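You operate a simulated robot arm through the tools that you are given. There is no shell and no other tool. Be economical: measure what you need, move in short steps, check, and stop when the job is done.

Carry out the task below with a simulated robot arm. There is one attempt and no reset: what you move stays moved.

Task
Put the small stopper on top of the cream dough ball.

Only the result counts: the job must be done as asked and must still hold three seconds after the hand-in. Knocking over, shifting, dropping, spilling or breaking anything else fails it. Lids that push on must go on centred and level and be pressed home; caps that screw on are set level and turned clockwise until they are tight.

Robot
A 7-joint arm with a two-finger parallel gripper, fixed in place. Base frame: the origin is at the foot of the arm, x ahead of it, y to its left, z up; the work surface is at about z = 0. Readings come in mm, rad, newtons and seconds.
With the tool pointing down near the work surface it reaches from about 240 to 620 mm from the base axis. Its first joint turns from -1.152 to 1.152 rad. Payload 2.6 kg.
The TCP is the grasp point between the finger pads, 30 mm short of the fingertips. In the tool frame z runs along the fingers and y along their closing line. Largest opening 94 mm; finger width 28, thickness 10; the body of the gripper, 50 by 96 mm, starts 55 mm behind the TCP.
Orientation is that of the tool frame in the base frame, as [roll, pitch, yaw] about the fixed x, y, z axes, in that order (R = Rz(yaw) Ry(pitch) Rx(roll)). With the fingers straight down and closing along the base's y, the tool's x points along the base's -x, its y along +y and its z along -z.

Tools
- The arm moves only by the tool jog_arm. Its arguments are lists of equal length, an entry for each row: "dp": the shift along the tool's x, y, z in mm, a list of three; "turn": the turn, a rotation vector about the tool's x, y, z in rad, a list of three; "hand": the finger opening in mm, from 0 to 94. In form: {"dp": [[x, y, z], ...], "turn": [[ax, ay, az], ...], "hand": [hand, ...]}. A call has 1 to 10 rows; each row is the pose to reach, as a shift and turn from the pose commanded when the call began, along the tool's axes at that moment. Each row takes 0.2 s and may step no farther than 50 mm and 0.15 rad from the row before; otherwise, or with a gripper value out of range, the whole call is refused. Where a pose cannot be reached the arm comes as near as it can. A force on the tool above 40 N (or 10 N above the force at the start of the call, whichever is more), or a blocked arm, ends the call early, and 0.2 s more pass. The fingers move at their own pace (about 72 mm/s each) and stop on an object; they squeeze with about 40 N. The grip force told is the motor's: it shows also when the fingers shut on nothing. Time passes only in rows, and 0.2 s behind the last, so rows that repeat a pose let the fingers close. The reply holds the time, the measured pose of the TCP, the force on the tool along the base axes, the opening and the grip force, in the units named above and with some noise.
- Cameras (640 x 400 px; columns grow to the right, rows downward): "scene" is fixed at [35.6, 428.5, 573.1]; the picture's right is [-0.79, -0.62, 0.00], its down [-0.30, 0.38, -0.88] and it looks along [0.54, -0.69, -0.48] (base axes); focal length 319 px, centre (320, 200). "wrist" rides on the gripper at [-37, 0, -58] in the tool frame; the picture's right is [0.00, -1.00, 0.00], its down [0.97, 0.00, -0.24] and it looks along [0.24, 0.00, 0.97] (tool axes); focal length 218 px, centre (320, 200).
- grab_frame(camera): a new picture of that camera. It takes no simulated time.
- point_at(camera, pixels): there is no depth. For up to 12 entries [column, row, z] of the newest picture of that camera ("zoom" is the newest enlarged one), the place [x, y] in the base frame at which the ray of that pixel passes the height z, good to about 2 mm. It takes no simulated time.
- enlarge(camera, box): a new picture of the part [left, top, right, bottom] of that camera's present view, enlarged. It takes no simulated time.
- hand_in(): hands the job in; it is judged then, once.

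Keep the steps short. Do not move on a guess: measure, check each grasp and each placing, and mend mistakes. In all there are 60 turns and 20 pictures (those below and enlarged ones count). Leave the gripper open and the arm clear of the work at the hand-in unless told otherwise, and finish with a single line.

The tools are called as a command line: name --argument value ..., lists and objects as JSON in quotes. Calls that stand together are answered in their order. jog_arm: Moves the arm, as the interface text tells. Its arguments: {"type":"object","properties":{"dp":{"type":"array","items":{"type":"array","items":{"type":"number"}}},"turn":{"type":"array","items":{"type":"array","items":{"type":"number"}}},"hand":{"type":"array","items":{"type":"number"}}},"required":["dp","turn","hand"]} The other tools are called the same way: grab_frame (camera) takes a picture; point_at (camera, pixels) gives the place at which the rays of pixels pass given heights; enlarge (camera, box) takes an enlarged picture of a part of a camera's view; hand_in () hands the job in.

At the start:

```text
time: 0.0
ee_pos: [423.5, 61.1, 259.8]
tool_rot: [3.142, 0.001, -3.141]
force: [-0.2, 0.1, 0.2]
gripper_width: 93.9
grasp_force: 0.0
```

scene: 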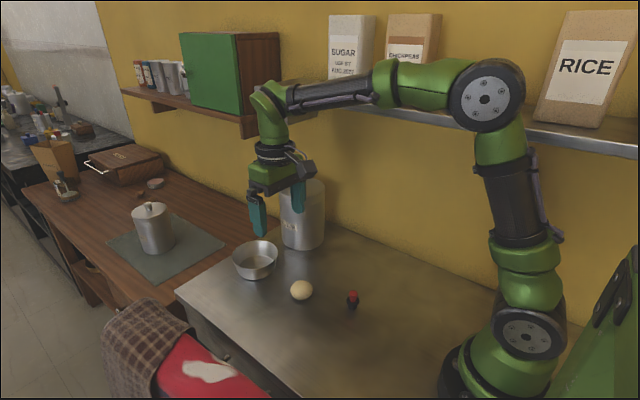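
wrist: 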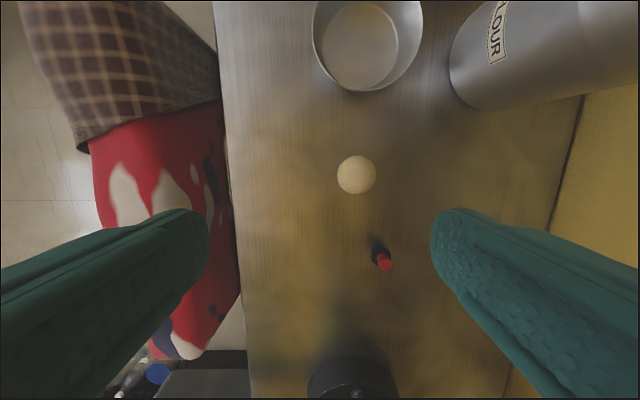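

I see a dough ball at wrist (356,175) and a small stopper with a red top at (381,258). I'll enlarge both views to measure them.

enlarge --camera "scene" --box '[270, 260, 390, 335]'

enlarge --camera "wrist" --box '[300, 140, 428, 300]'

```text
5.33 times, centred on (330, 298) of scene
```

zoom: 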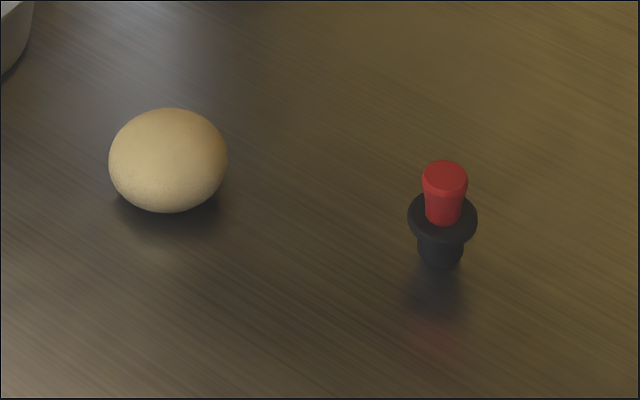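

```text
2.50 times, centred on (364, 220) of wrist
```

zoom: 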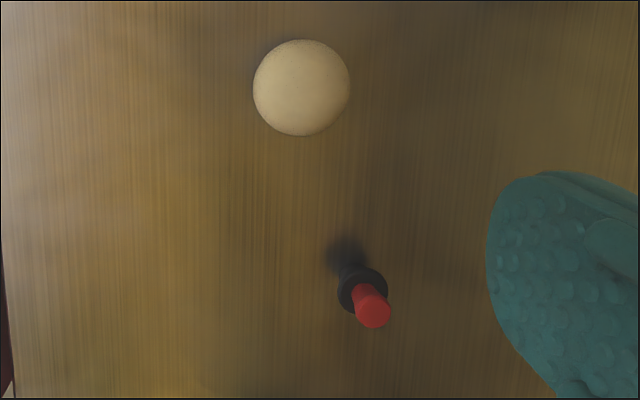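

The zoom shows the dough ball at (301,88), and the stopper's red knob at (373,309) with its flange at (362,290). Next I'll convert these to positions at several heights.

point_at --camera "zoom" --pixels '[[301, 88, 20], [253, 88, 20], [350, 88, 20], [301, 39, 20], [301, 136, 20], [373, 309, 30], [373, 309, 40], [373, 309, 50], [362, 290, 15], [362, 290, 25], [338, 290, 20], [387, 290, 20]]'

point_at --camera "scene" --pixels '[[301.6, 290, 20], [301.6, 290, 25], [353.3, 293, 30], [353.3, 293, 40], [353.3, 293, 50], [352.8, 300.5, 15], [352.8, 300.5, 25], [352.3, 309.5, 0], [290.3, 290, 20], [312.7, 290, 20]]'

```text
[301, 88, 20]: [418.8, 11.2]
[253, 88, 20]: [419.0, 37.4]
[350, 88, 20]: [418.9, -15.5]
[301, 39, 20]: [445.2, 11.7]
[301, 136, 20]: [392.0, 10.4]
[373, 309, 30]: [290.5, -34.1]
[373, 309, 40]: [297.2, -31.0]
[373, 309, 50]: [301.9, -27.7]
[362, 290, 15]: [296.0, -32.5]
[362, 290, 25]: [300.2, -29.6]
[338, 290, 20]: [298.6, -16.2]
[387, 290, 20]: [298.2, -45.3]
```

```text
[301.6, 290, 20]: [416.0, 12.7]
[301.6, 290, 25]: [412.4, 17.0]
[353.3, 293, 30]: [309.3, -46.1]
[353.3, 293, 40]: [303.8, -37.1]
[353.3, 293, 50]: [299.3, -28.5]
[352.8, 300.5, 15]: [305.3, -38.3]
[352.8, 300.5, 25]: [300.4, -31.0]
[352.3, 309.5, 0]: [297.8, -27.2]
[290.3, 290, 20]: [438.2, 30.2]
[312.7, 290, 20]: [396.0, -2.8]
```

The two views agree. The stopper stands upright at about (300,-29), with its flange at z≈25, its top at z≈50 and a red knob about 16 mm wide. The ball is at about (418,12), roughly 53 mm wide. I'll move above the stopper to TCP z≈120 and look again.

jog_arm --dp '[[31, -22, 20], [62, -45, 50], [93, -68, 80], [123, -90, 110], [123, -90, 140], [123, -90, 140]]' --turn '[[0, 0, 0], [0, 0, 0], [0, 0, 0], [0, 0, 0], [0, 0, 0], [0, 0, 0]]' --hand '[94, 94, 94, 94, 94, 94]'

grab_frame --camera "wrist"

enlarge --camera "scene" --box '[280, 210, 424, 330]'

```text
time: 1.4
ee_pos: [300.7, -28.9, 118.2]
tool_rot: [3.141, -0.001, -3.141]
force: [-0.3, 0.2, 1.2]
gripper_width: 94.3
grasp_force: 0.1
```

```text
15 pictures are left
```

wrist: 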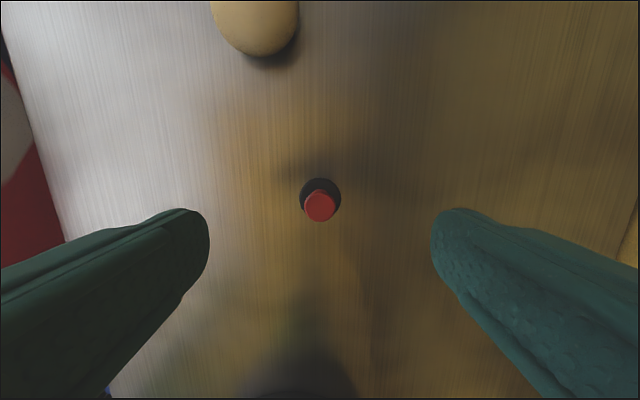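

```text
3.33 times, centred on (352, 270) of scene
```

zoom: 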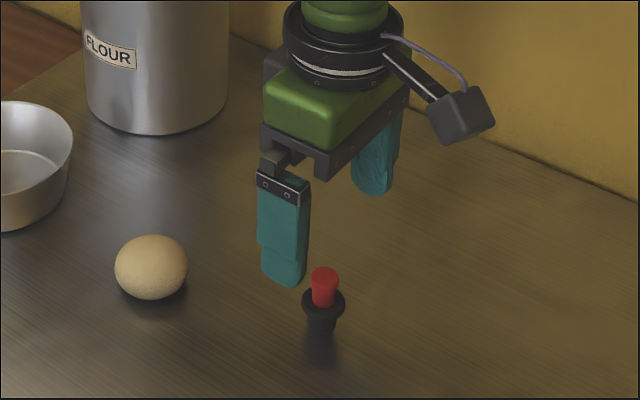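

The stopper is centred between the fingers, with its knob at (320,206) and its flange at (320,197). I'll check both positions at their heights and measure the ball's lower edge.

point_at --camera "wrist" --pixels '[[320, 206, 40], [320, 206, 45], [320, 206, 50], [320, 197, 15], [320, 197, 20], [320, 197, 25], [299, 197, 20], [341, 197, 20], [304, 206, 45], [336, 206, 45]]'

point_at --camera "zoom" --pixels '[[324, 273, 40], [324, 273, 45], [324, 273, 50], [323, 304, 15], [323, 304, 20], [323, 304, 25], [321, 328, 0]]'

```text
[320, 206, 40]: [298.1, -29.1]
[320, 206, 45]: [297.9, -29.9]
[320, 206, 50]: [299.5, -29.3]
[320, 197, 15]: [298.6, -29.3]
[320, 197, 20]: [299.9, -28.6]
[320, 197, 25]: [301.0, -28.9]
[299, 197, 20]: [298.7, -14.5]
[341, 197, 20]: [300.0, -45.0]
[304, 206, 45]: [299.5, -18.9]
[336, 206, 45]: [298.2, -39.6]
```

```text
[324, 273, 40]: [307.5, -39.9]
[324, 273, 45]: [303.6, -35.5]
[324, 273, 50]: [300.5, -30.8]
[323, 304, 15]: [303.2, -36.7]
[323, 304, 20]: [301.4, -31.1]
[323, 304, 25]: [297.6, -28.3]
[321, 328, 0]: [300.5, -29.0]
```

The stopper's axis is at (299.7,-29.2), its top is at z≈51 and its flange at z≈23. I'll descend to TCP z≈58, which puts the fingertips at z≈28 just above the flange, and close on the knob.

jog_arm --dp '[[1, 0, 25], [1, 0, 45], [1, 0, 60], [1, 0, 60], [1, 0, 60], [1, 0, 60], [1, 0, 60], [1, 0, 60]]' --turn '[[0, 0, 0], [0, 0, 0], [0, 0, 0], [0, 0, 0], [0, 0, 0], [0, 0, 0], [0, 0, 0], [0, 0, 0]]' --hand '[94, 94, 94, 60, 35, 10, 10, 10]'

enlarge --camera "scene" --box '[300, 250, 396, 330]'

```text
time: 3.2
ee_pos: [299.4, -29.2, 59.4]
tool_rot: [-3.14, -0.001, -3.138]
force: [-0.3, -0.2, -0.2]
gripper_width: 16.9
grasp_force: 39.8
```

```text
5.00 times, centred on (348, 290) of scene
```

zoom: 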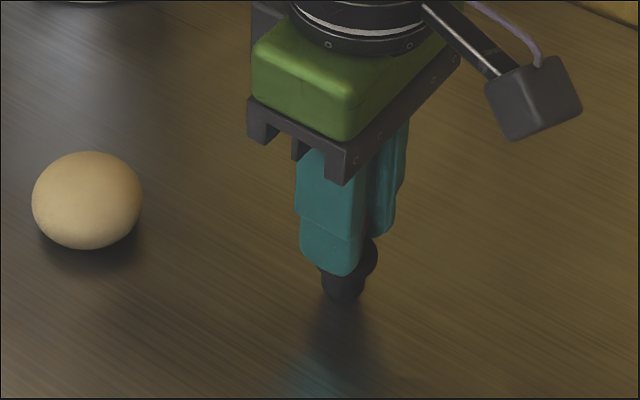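

The knob is held at 16.9 mm with 40 N. I'll lift 60 mm and check that the stopper hangs straight.

jog_arm --dp '[[0, 0, -10], [0, 0, -30], [0, 0, -60], [0, 0, -60]]' --turn '[[0, 0, 0], [0, 0, 0], [0, 0, 0], [0, 0, 0]]' --hand '[10, 10, 10, 10]'

enlarge --camera "scene" --box '[280, 215, 400, 315]'

enlarge --camera "wrist" --box '[200, 0, 440, 300]'

```text
time: 4.2
ee_pos: [297.6, -29.6, 120.2]
tool_rot: [-3.141, -0.002, -3.141]
force: [-0.6, -0.1, -0.9]
gripper_width: 16.5
grasp_force: 39.8
```

```text
4.00 times, centred on (340, 265) of scene
```

zoom: 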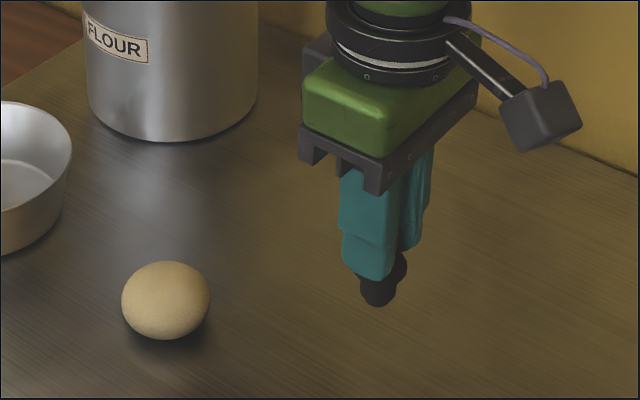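

```text
1.33 times, centred on (320, 150) of wrist
```

zoom: 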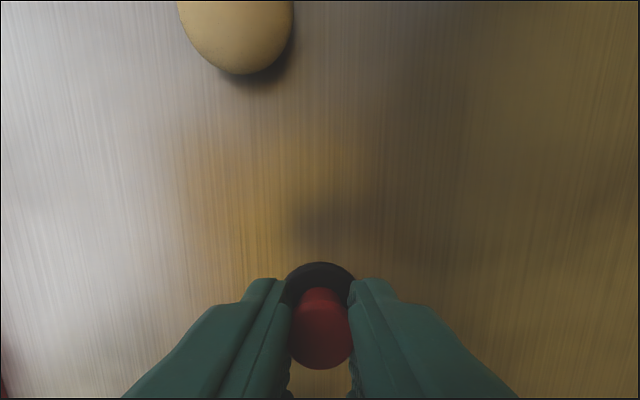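

The stopper hangs level: the flange edge at raw row ~197 and knob rows match the expected projection. I'll move beside the ball at TCP (360,12,135) and look down to measure its centre and height.

jog_arm --dp '[[-20, 14, -15], [-40, 28, -15], [-61, 41, -15], [-61, 41, -15]]' --turn '[[0, 0, 0], [0, 0, 0], [0, 0, 0], [0, 0, 0]]' --hand '[10, 10, 10, 10]'

grab_frame --camera "wrist"

enlarge --camera "scene" --box '[278, 270, 326, 310]'

```text
time: 5.2
ee_pos: [359.3, 12.3, 136.4]
tool_rot: [-3.141, 0.0, 3.141]
force: [-0.5, 0.1, -0.6]
gripper_width: 16.4
grasp_force: 39.7
```

```text
10 pictures are left
```

wrist: 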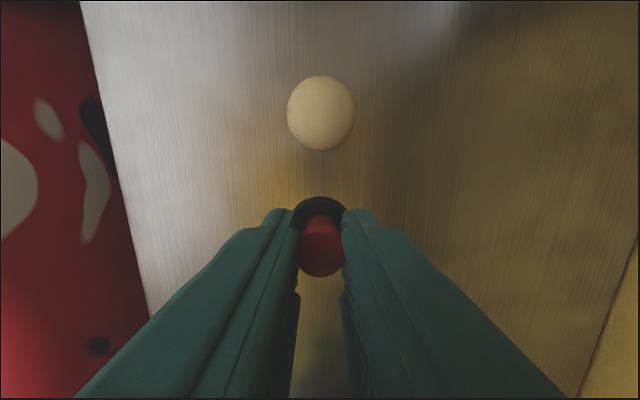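

```text
10.00 times, centred on (302, 290) of scene
```

zoom: 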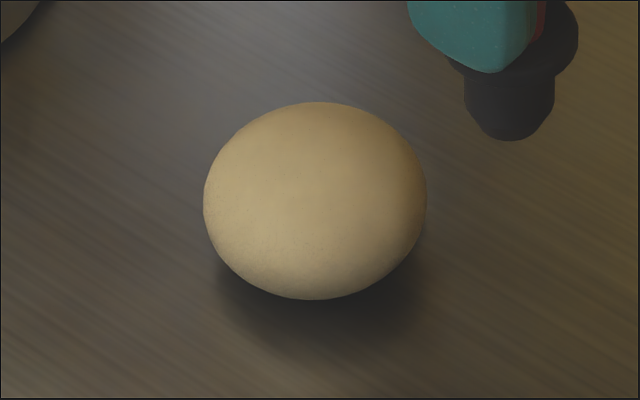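

In the wrist view the ball spans columns 287–356 and rows 75–151, and in the scene zoom it spans columns 204–427 and rows 102–300. I'll convert these edges to positions.

point_at --camera "wrist" --pixels '[[321.5, 113, 16], [321.5, 113, 20], [287, 113, 18], [356, 113, 18], [321.5, 75, 18], [321.5, 151, 18], [321.5, 75, 22], [321.5, 151, 22]]'

point_at --camera "zoom" --pixels '[[315.5, 201, 16], [315.5, 201, 18], [315.5, 201, 20], [315.5, 201, 22], [204, 201, 18], [427, 201, 18], [315.5, 102, 0], [315.5, 300, 0], [315.5, 102, 18], [315.5, 300, 18]]'

```text
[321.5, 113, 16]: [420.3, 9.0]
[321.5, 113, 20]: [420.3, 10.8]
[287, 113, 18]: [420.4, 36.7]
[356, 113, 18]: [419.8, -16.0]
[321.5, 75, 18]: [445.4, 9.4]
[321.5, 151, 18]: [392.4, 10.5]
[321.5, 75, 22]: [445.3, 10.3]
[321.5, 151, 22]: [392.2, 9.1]
```

```text
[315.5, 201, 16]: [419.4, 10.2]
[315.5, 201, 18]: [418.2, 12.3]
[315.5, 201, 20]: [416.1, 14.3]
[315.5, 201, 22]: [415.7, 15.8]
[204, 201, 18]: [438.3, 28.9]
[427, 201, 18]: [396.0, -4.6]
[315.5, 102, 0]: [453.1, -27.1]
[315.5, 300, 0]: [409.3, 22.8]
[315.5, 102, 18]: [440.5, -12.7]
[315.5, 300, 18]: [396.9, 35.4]
```

The ball is centred at about (419,10.7) with its top at z≈35, so contact should come at TCP z≈94–95. I'll move over it to TCP z≈103 and check alignment.

jog_arm --dp '[[-20, -0.5, 0], [-40, -1, 0], [-58.5, -1.4, 0], [-58.5, -1.4, 16], [-58.5, -1.4, 32], [-58.5, -1.4, 32]]' --turn '[[0, 0, 0], [0, 0, 0], [0, 0, 0], [0, 0, 0], [0, 0, 0], [0, 0, 0]]' --hand '[10, 10, 10, 10, 10, 10]'

enlarge --camera "scene" --box '[266, 240, 338, 300]'

grab_frame --camera "wrist"

```text
time: 6.6
ee_pos: [417.8, 10.8, 104.0]
tool_rot: [-3.141, 0.001, 3.141]
force: [0.1, -0.1, -1.3]
gripper_width: 16.9
grasp_force: 40.1
```

```text
6.67 times, centred on (302, 270) of scene
```

zoom: 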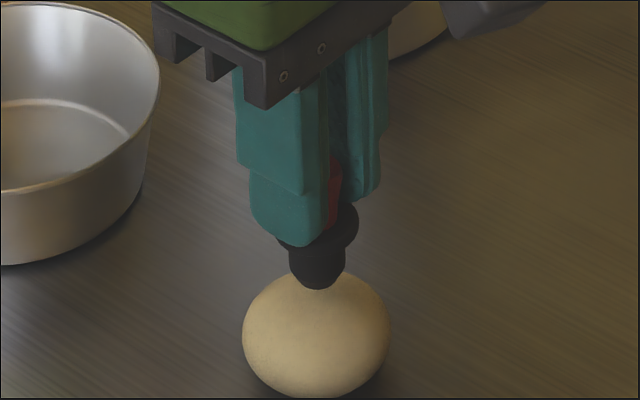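

```text
7 pictures are left
```

wrist: 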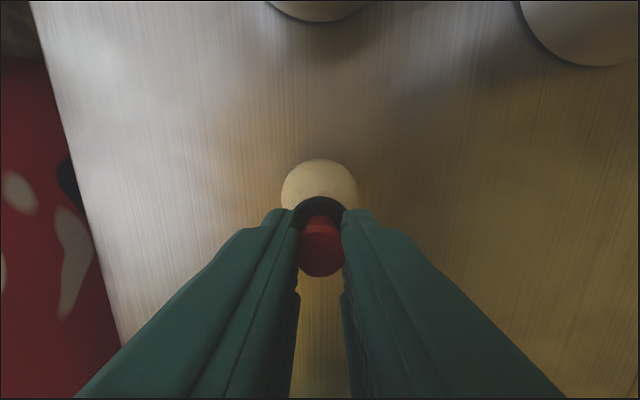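

Stopper and ball line up sideways (ball centre column 320.5, stopper 320; scene 315.5 against 317). I'll check x using the ball's far edge at row 158 and its side edges.

point_at --camera "wrist" --pixels '[[320, 158.5, 16], [320, 158.5, 18], [320, 158.5, 20], [281, 196, 18], [360, 196, 18], [320, 196.5, 79], [320, 196.5, 80]]'

point_at --camera "zoom" --pixels '[[315.5, 335, 17], [317, 265, 50], [317, 265, 55], [317, 280, 43], [242, 335, 17], [389, 335, 17]]'

```text
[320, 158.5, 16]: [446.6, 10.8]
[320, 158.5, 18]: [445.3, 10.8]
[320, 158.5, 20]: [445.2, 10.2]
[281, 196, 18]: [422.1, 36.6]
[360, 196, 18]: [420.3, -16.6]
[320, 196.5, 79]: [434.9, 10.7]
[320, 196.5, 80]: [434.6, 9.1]
```

```text
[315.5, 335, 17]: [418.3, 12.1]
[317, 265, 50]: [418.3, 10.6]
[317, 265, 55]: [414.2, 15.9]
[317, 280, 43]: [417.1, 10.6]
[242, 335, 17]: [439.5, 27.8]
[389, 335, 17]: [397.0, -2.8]
```

Ball centre is x≈419 and the stopper is at x≈419–420, so they agree within about 1 mm. I'll lower it slowly toward contact, watching the force.

jog_arm --dp '[[0, 0, 3], [0, 0, 5], [0, 0, 6], [0, 0, 7], [0, 0, 7]]' --turn '[[0, 0, 0], [0, 0, 0], [0, 0, 0], [0, 0, 0], [0, 0, 0]]' --hand '[10, 10, 10, 10, 10]'

```text
time: 7.8
ee_pos: [417.8, 10.9, 96.6]
tool_rot: [3.141, 0.001, 3.141]
force: [0.4, -0.5, -0.2]
gripper_width: 16.8
grasp_force: 39.8
```

No contact yet. I'll go 1 mm lower.

jog_arm --dp '[[0, 0, 0.5], [0, 0, 1], [0, 0, 1]]' --turn '[[0, 0, 0], [0, 0, 0], [0, 0, 0]]' --hand '[10, 10, 10]'

```text
time: 8.6
ee_pos: [417.1, 10.3, 95.8]
tool_rot: [3.141, 0.001, 3.141]
force: [0.3, -0.2, 0.1]
gripper_width: 17.0
grasp_force: 39.9
```

Still only noise in the force reading. Another 1 mm down.

jog_arm --dp '[[0, 0, 0.5], [0, 0, 1], [0, 0, 1]]' --turn '[[0, 0, 0], [0, 0, 0], [0, 0, 0]]' --hand '[10, 10, 10]'

```text
time: 9.4
ee_pos: [417.7, 10.9, 94.3]
tool_rot: [3.141, 0.0, 3.142]
force: [0.1, 0.3, -0.8]
gripper_width: 16.8
grasp_force: 39.9
```

Still free. Another 1 mm down, with a picture.

jog_arm --dp '[[0, 0, 0.5], [0, 0, 1], [0, 0, 1]]' --turn '[[0, 0, 0], [0, 0, 0], [0, 0, 0]]' --hand '[10, 10, 10]'

enlarge --camera "scene" --box '[278, 265, 326, 305]'

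```text
time: 10.2
ee_pos: [418.1, 11.3, 92.6]
tool_rot: [3.141, 0.0, 3.141]
force: [-2.5, 1.3, 4.4]
gripper_width: 16.4
grasp_force: 39.8
```

```text
10.00 times, centred on (302, 285) of scene
```

zoom: 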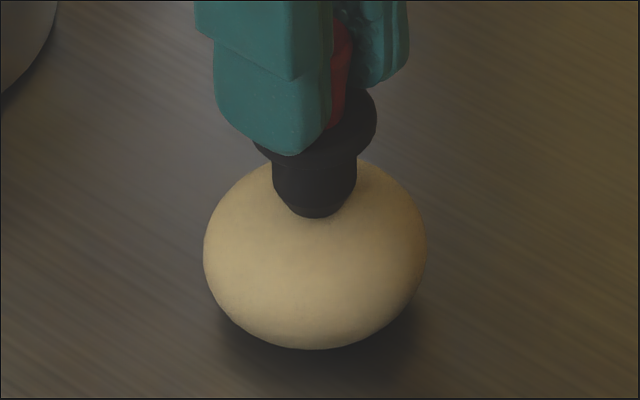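

Contact: 4.4 N upward, and the stem is centred on the ball (columns 272–358 against 203–427). There is some sideways force, so I'll hold and re-read before releasing.

jog_arm --dp '[[0, 0, 0], [0, 0, 0]]' --turn '[[0, 0, 0], [0, 0, 0]]' --hand '[10, 10]'

grab_frame --camera "wrist"

```text
time: 10.8
ee_pos: [417.5, 11.2, 93.2]
tool_rot: [3.141, 0.002, -3.139]
force: [-1.3, 0.7, 5.2]
gripper_width: 16.6
grasp_force: 40.1
```

```text
5 pictures are left
```

wrist: 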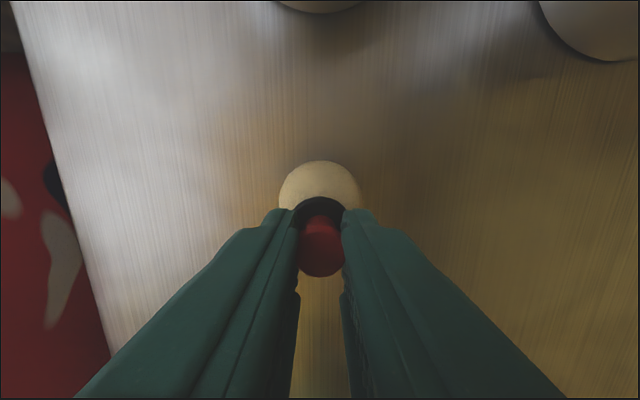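

The contact is steady at 5.2 N vertical with a small sideways force along -x. I'll recheck the ball's far edge at row 160 and its side edges to see whether the stopper should shift.

point_at --camera "wrist" --pixels '[[320, 160.5, 18], [320, 160.5, 18], [320, 160.5, 17.5], [320, 160.5, 18.5], [279, 195, 18], [361, 195, 18], [320, 196.5, 69], [320, 196.5, 69], [320, 196.5, 69.5], [320, 196.5, 68.5]]'

point_at --camera "zoom" --pixels '[[315, 248, 17.5], [315, 248, 17.5], [315, 248, 17.5], [203, 248, 17.5], [427, 248, 17.5], [315, 349, 0]]'

```text
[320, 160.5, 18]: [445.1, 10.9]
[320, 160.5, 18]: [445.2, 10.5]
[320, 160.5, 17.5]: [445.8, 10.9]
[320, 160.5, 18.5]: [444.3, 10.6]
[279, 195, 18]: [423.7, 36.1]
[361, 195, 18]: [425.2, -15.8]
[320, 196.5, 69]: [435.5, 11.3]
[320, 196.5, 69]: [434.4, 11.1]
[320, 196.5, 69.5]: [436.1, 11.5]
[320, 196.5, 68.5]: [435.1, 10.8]
```

```text
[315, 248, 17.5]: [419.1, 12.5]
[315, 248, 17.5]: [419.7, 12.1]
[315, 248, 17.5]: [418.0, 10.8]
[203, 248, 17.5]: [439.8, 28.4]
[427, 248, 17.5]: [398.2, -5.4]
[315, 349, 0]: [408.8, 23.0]
```

The ball hasn't moved, and the stopper is centred on it within about 1–2 mm. I'll ease off 0.4 mm to relieve the preload, open the fingers gradually, and wait.

jog_arm --dp '[[0, 0, -0.4], [0, 0, -0.4], [0, 0, -0.4], [0, 0, -0.4], [0, 0, -0.4], [0, 0, -0.4]]' --turn '[[0, 0, 0], [0, 0, 0], [0, 0, 0], [0, 0, 0], [0, 0, 0], [0, 0, 0]]' --hand '[10, 10, 18, 22, 28, 36]'

enlarge --camera "scene" --box '[266, 240, 338, 300]'

```text
time: 12.2
ee_pos: [417.8, 11.5, 94.5]
tool_rot: [3.141, -0.002, 3.141]
force: [0.3, -0.4, 0.6]
gripper_width: 36.0
grasp_force: 0.2
```

```text
6.67 times, centred on (302, 270) of scene
```

zoom: 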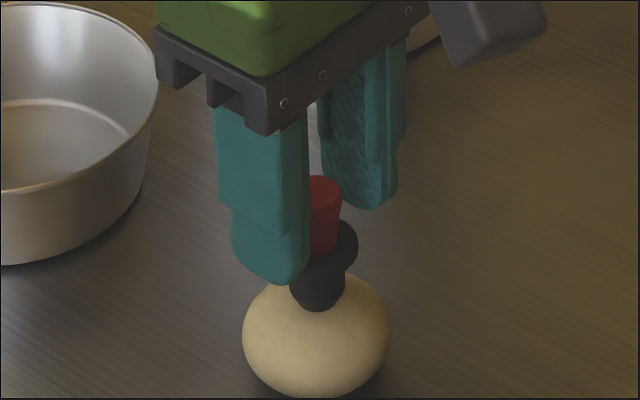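

The stopper stands upright on the ball, free of the fingers. I'll open further and rise straight up.

jog_arm --dp '[[0, 0, 0], [0, 0, 0], [0, 0, -10], [0, 0, -30], [0, 0, -60], [0, 0, -90], [0, 0, -120], [0, 0, -120], [0, 0, -120], [0, 0, -120]]' --turn '[[0, 0, 0], [0, 0, 0], [0, 0, 0], [0, 0, 0], [0, 0, 0], [0, 0, 0], [0, 0, 0], [0, 0, 0], [0, 0, 0], [0, 0, 0]]' --hand '[55, 70, 70, 70, 80, 94, 94, 94, 94, 94]'

enlarge --camera "scene" --box '[266, 240, 338, 300]'

```text
time: 14.4
ee_pos: [417.9, 10.1, 215.0]
tool_rot: [3.139, -0.001, -3.139]
force: [0.2, 0.2, 0.4]
gripper_width: 94.2
grasp_force: 0.0
```

```text
6.67 times, centred on (302, 270) of scene
```

zoom: 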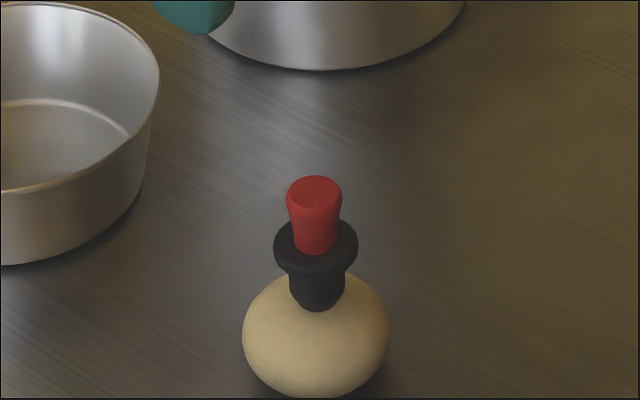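

The stopper is standing steady and upright on the ball in the same place, and the gripper is open and clear. I'll hand in.

hand_in

```text
The job is handed in.
```

The small stopper is standing upright on top of the cream dough ball, nothing else was moved, and the job is handed in with the gripper open and clear.
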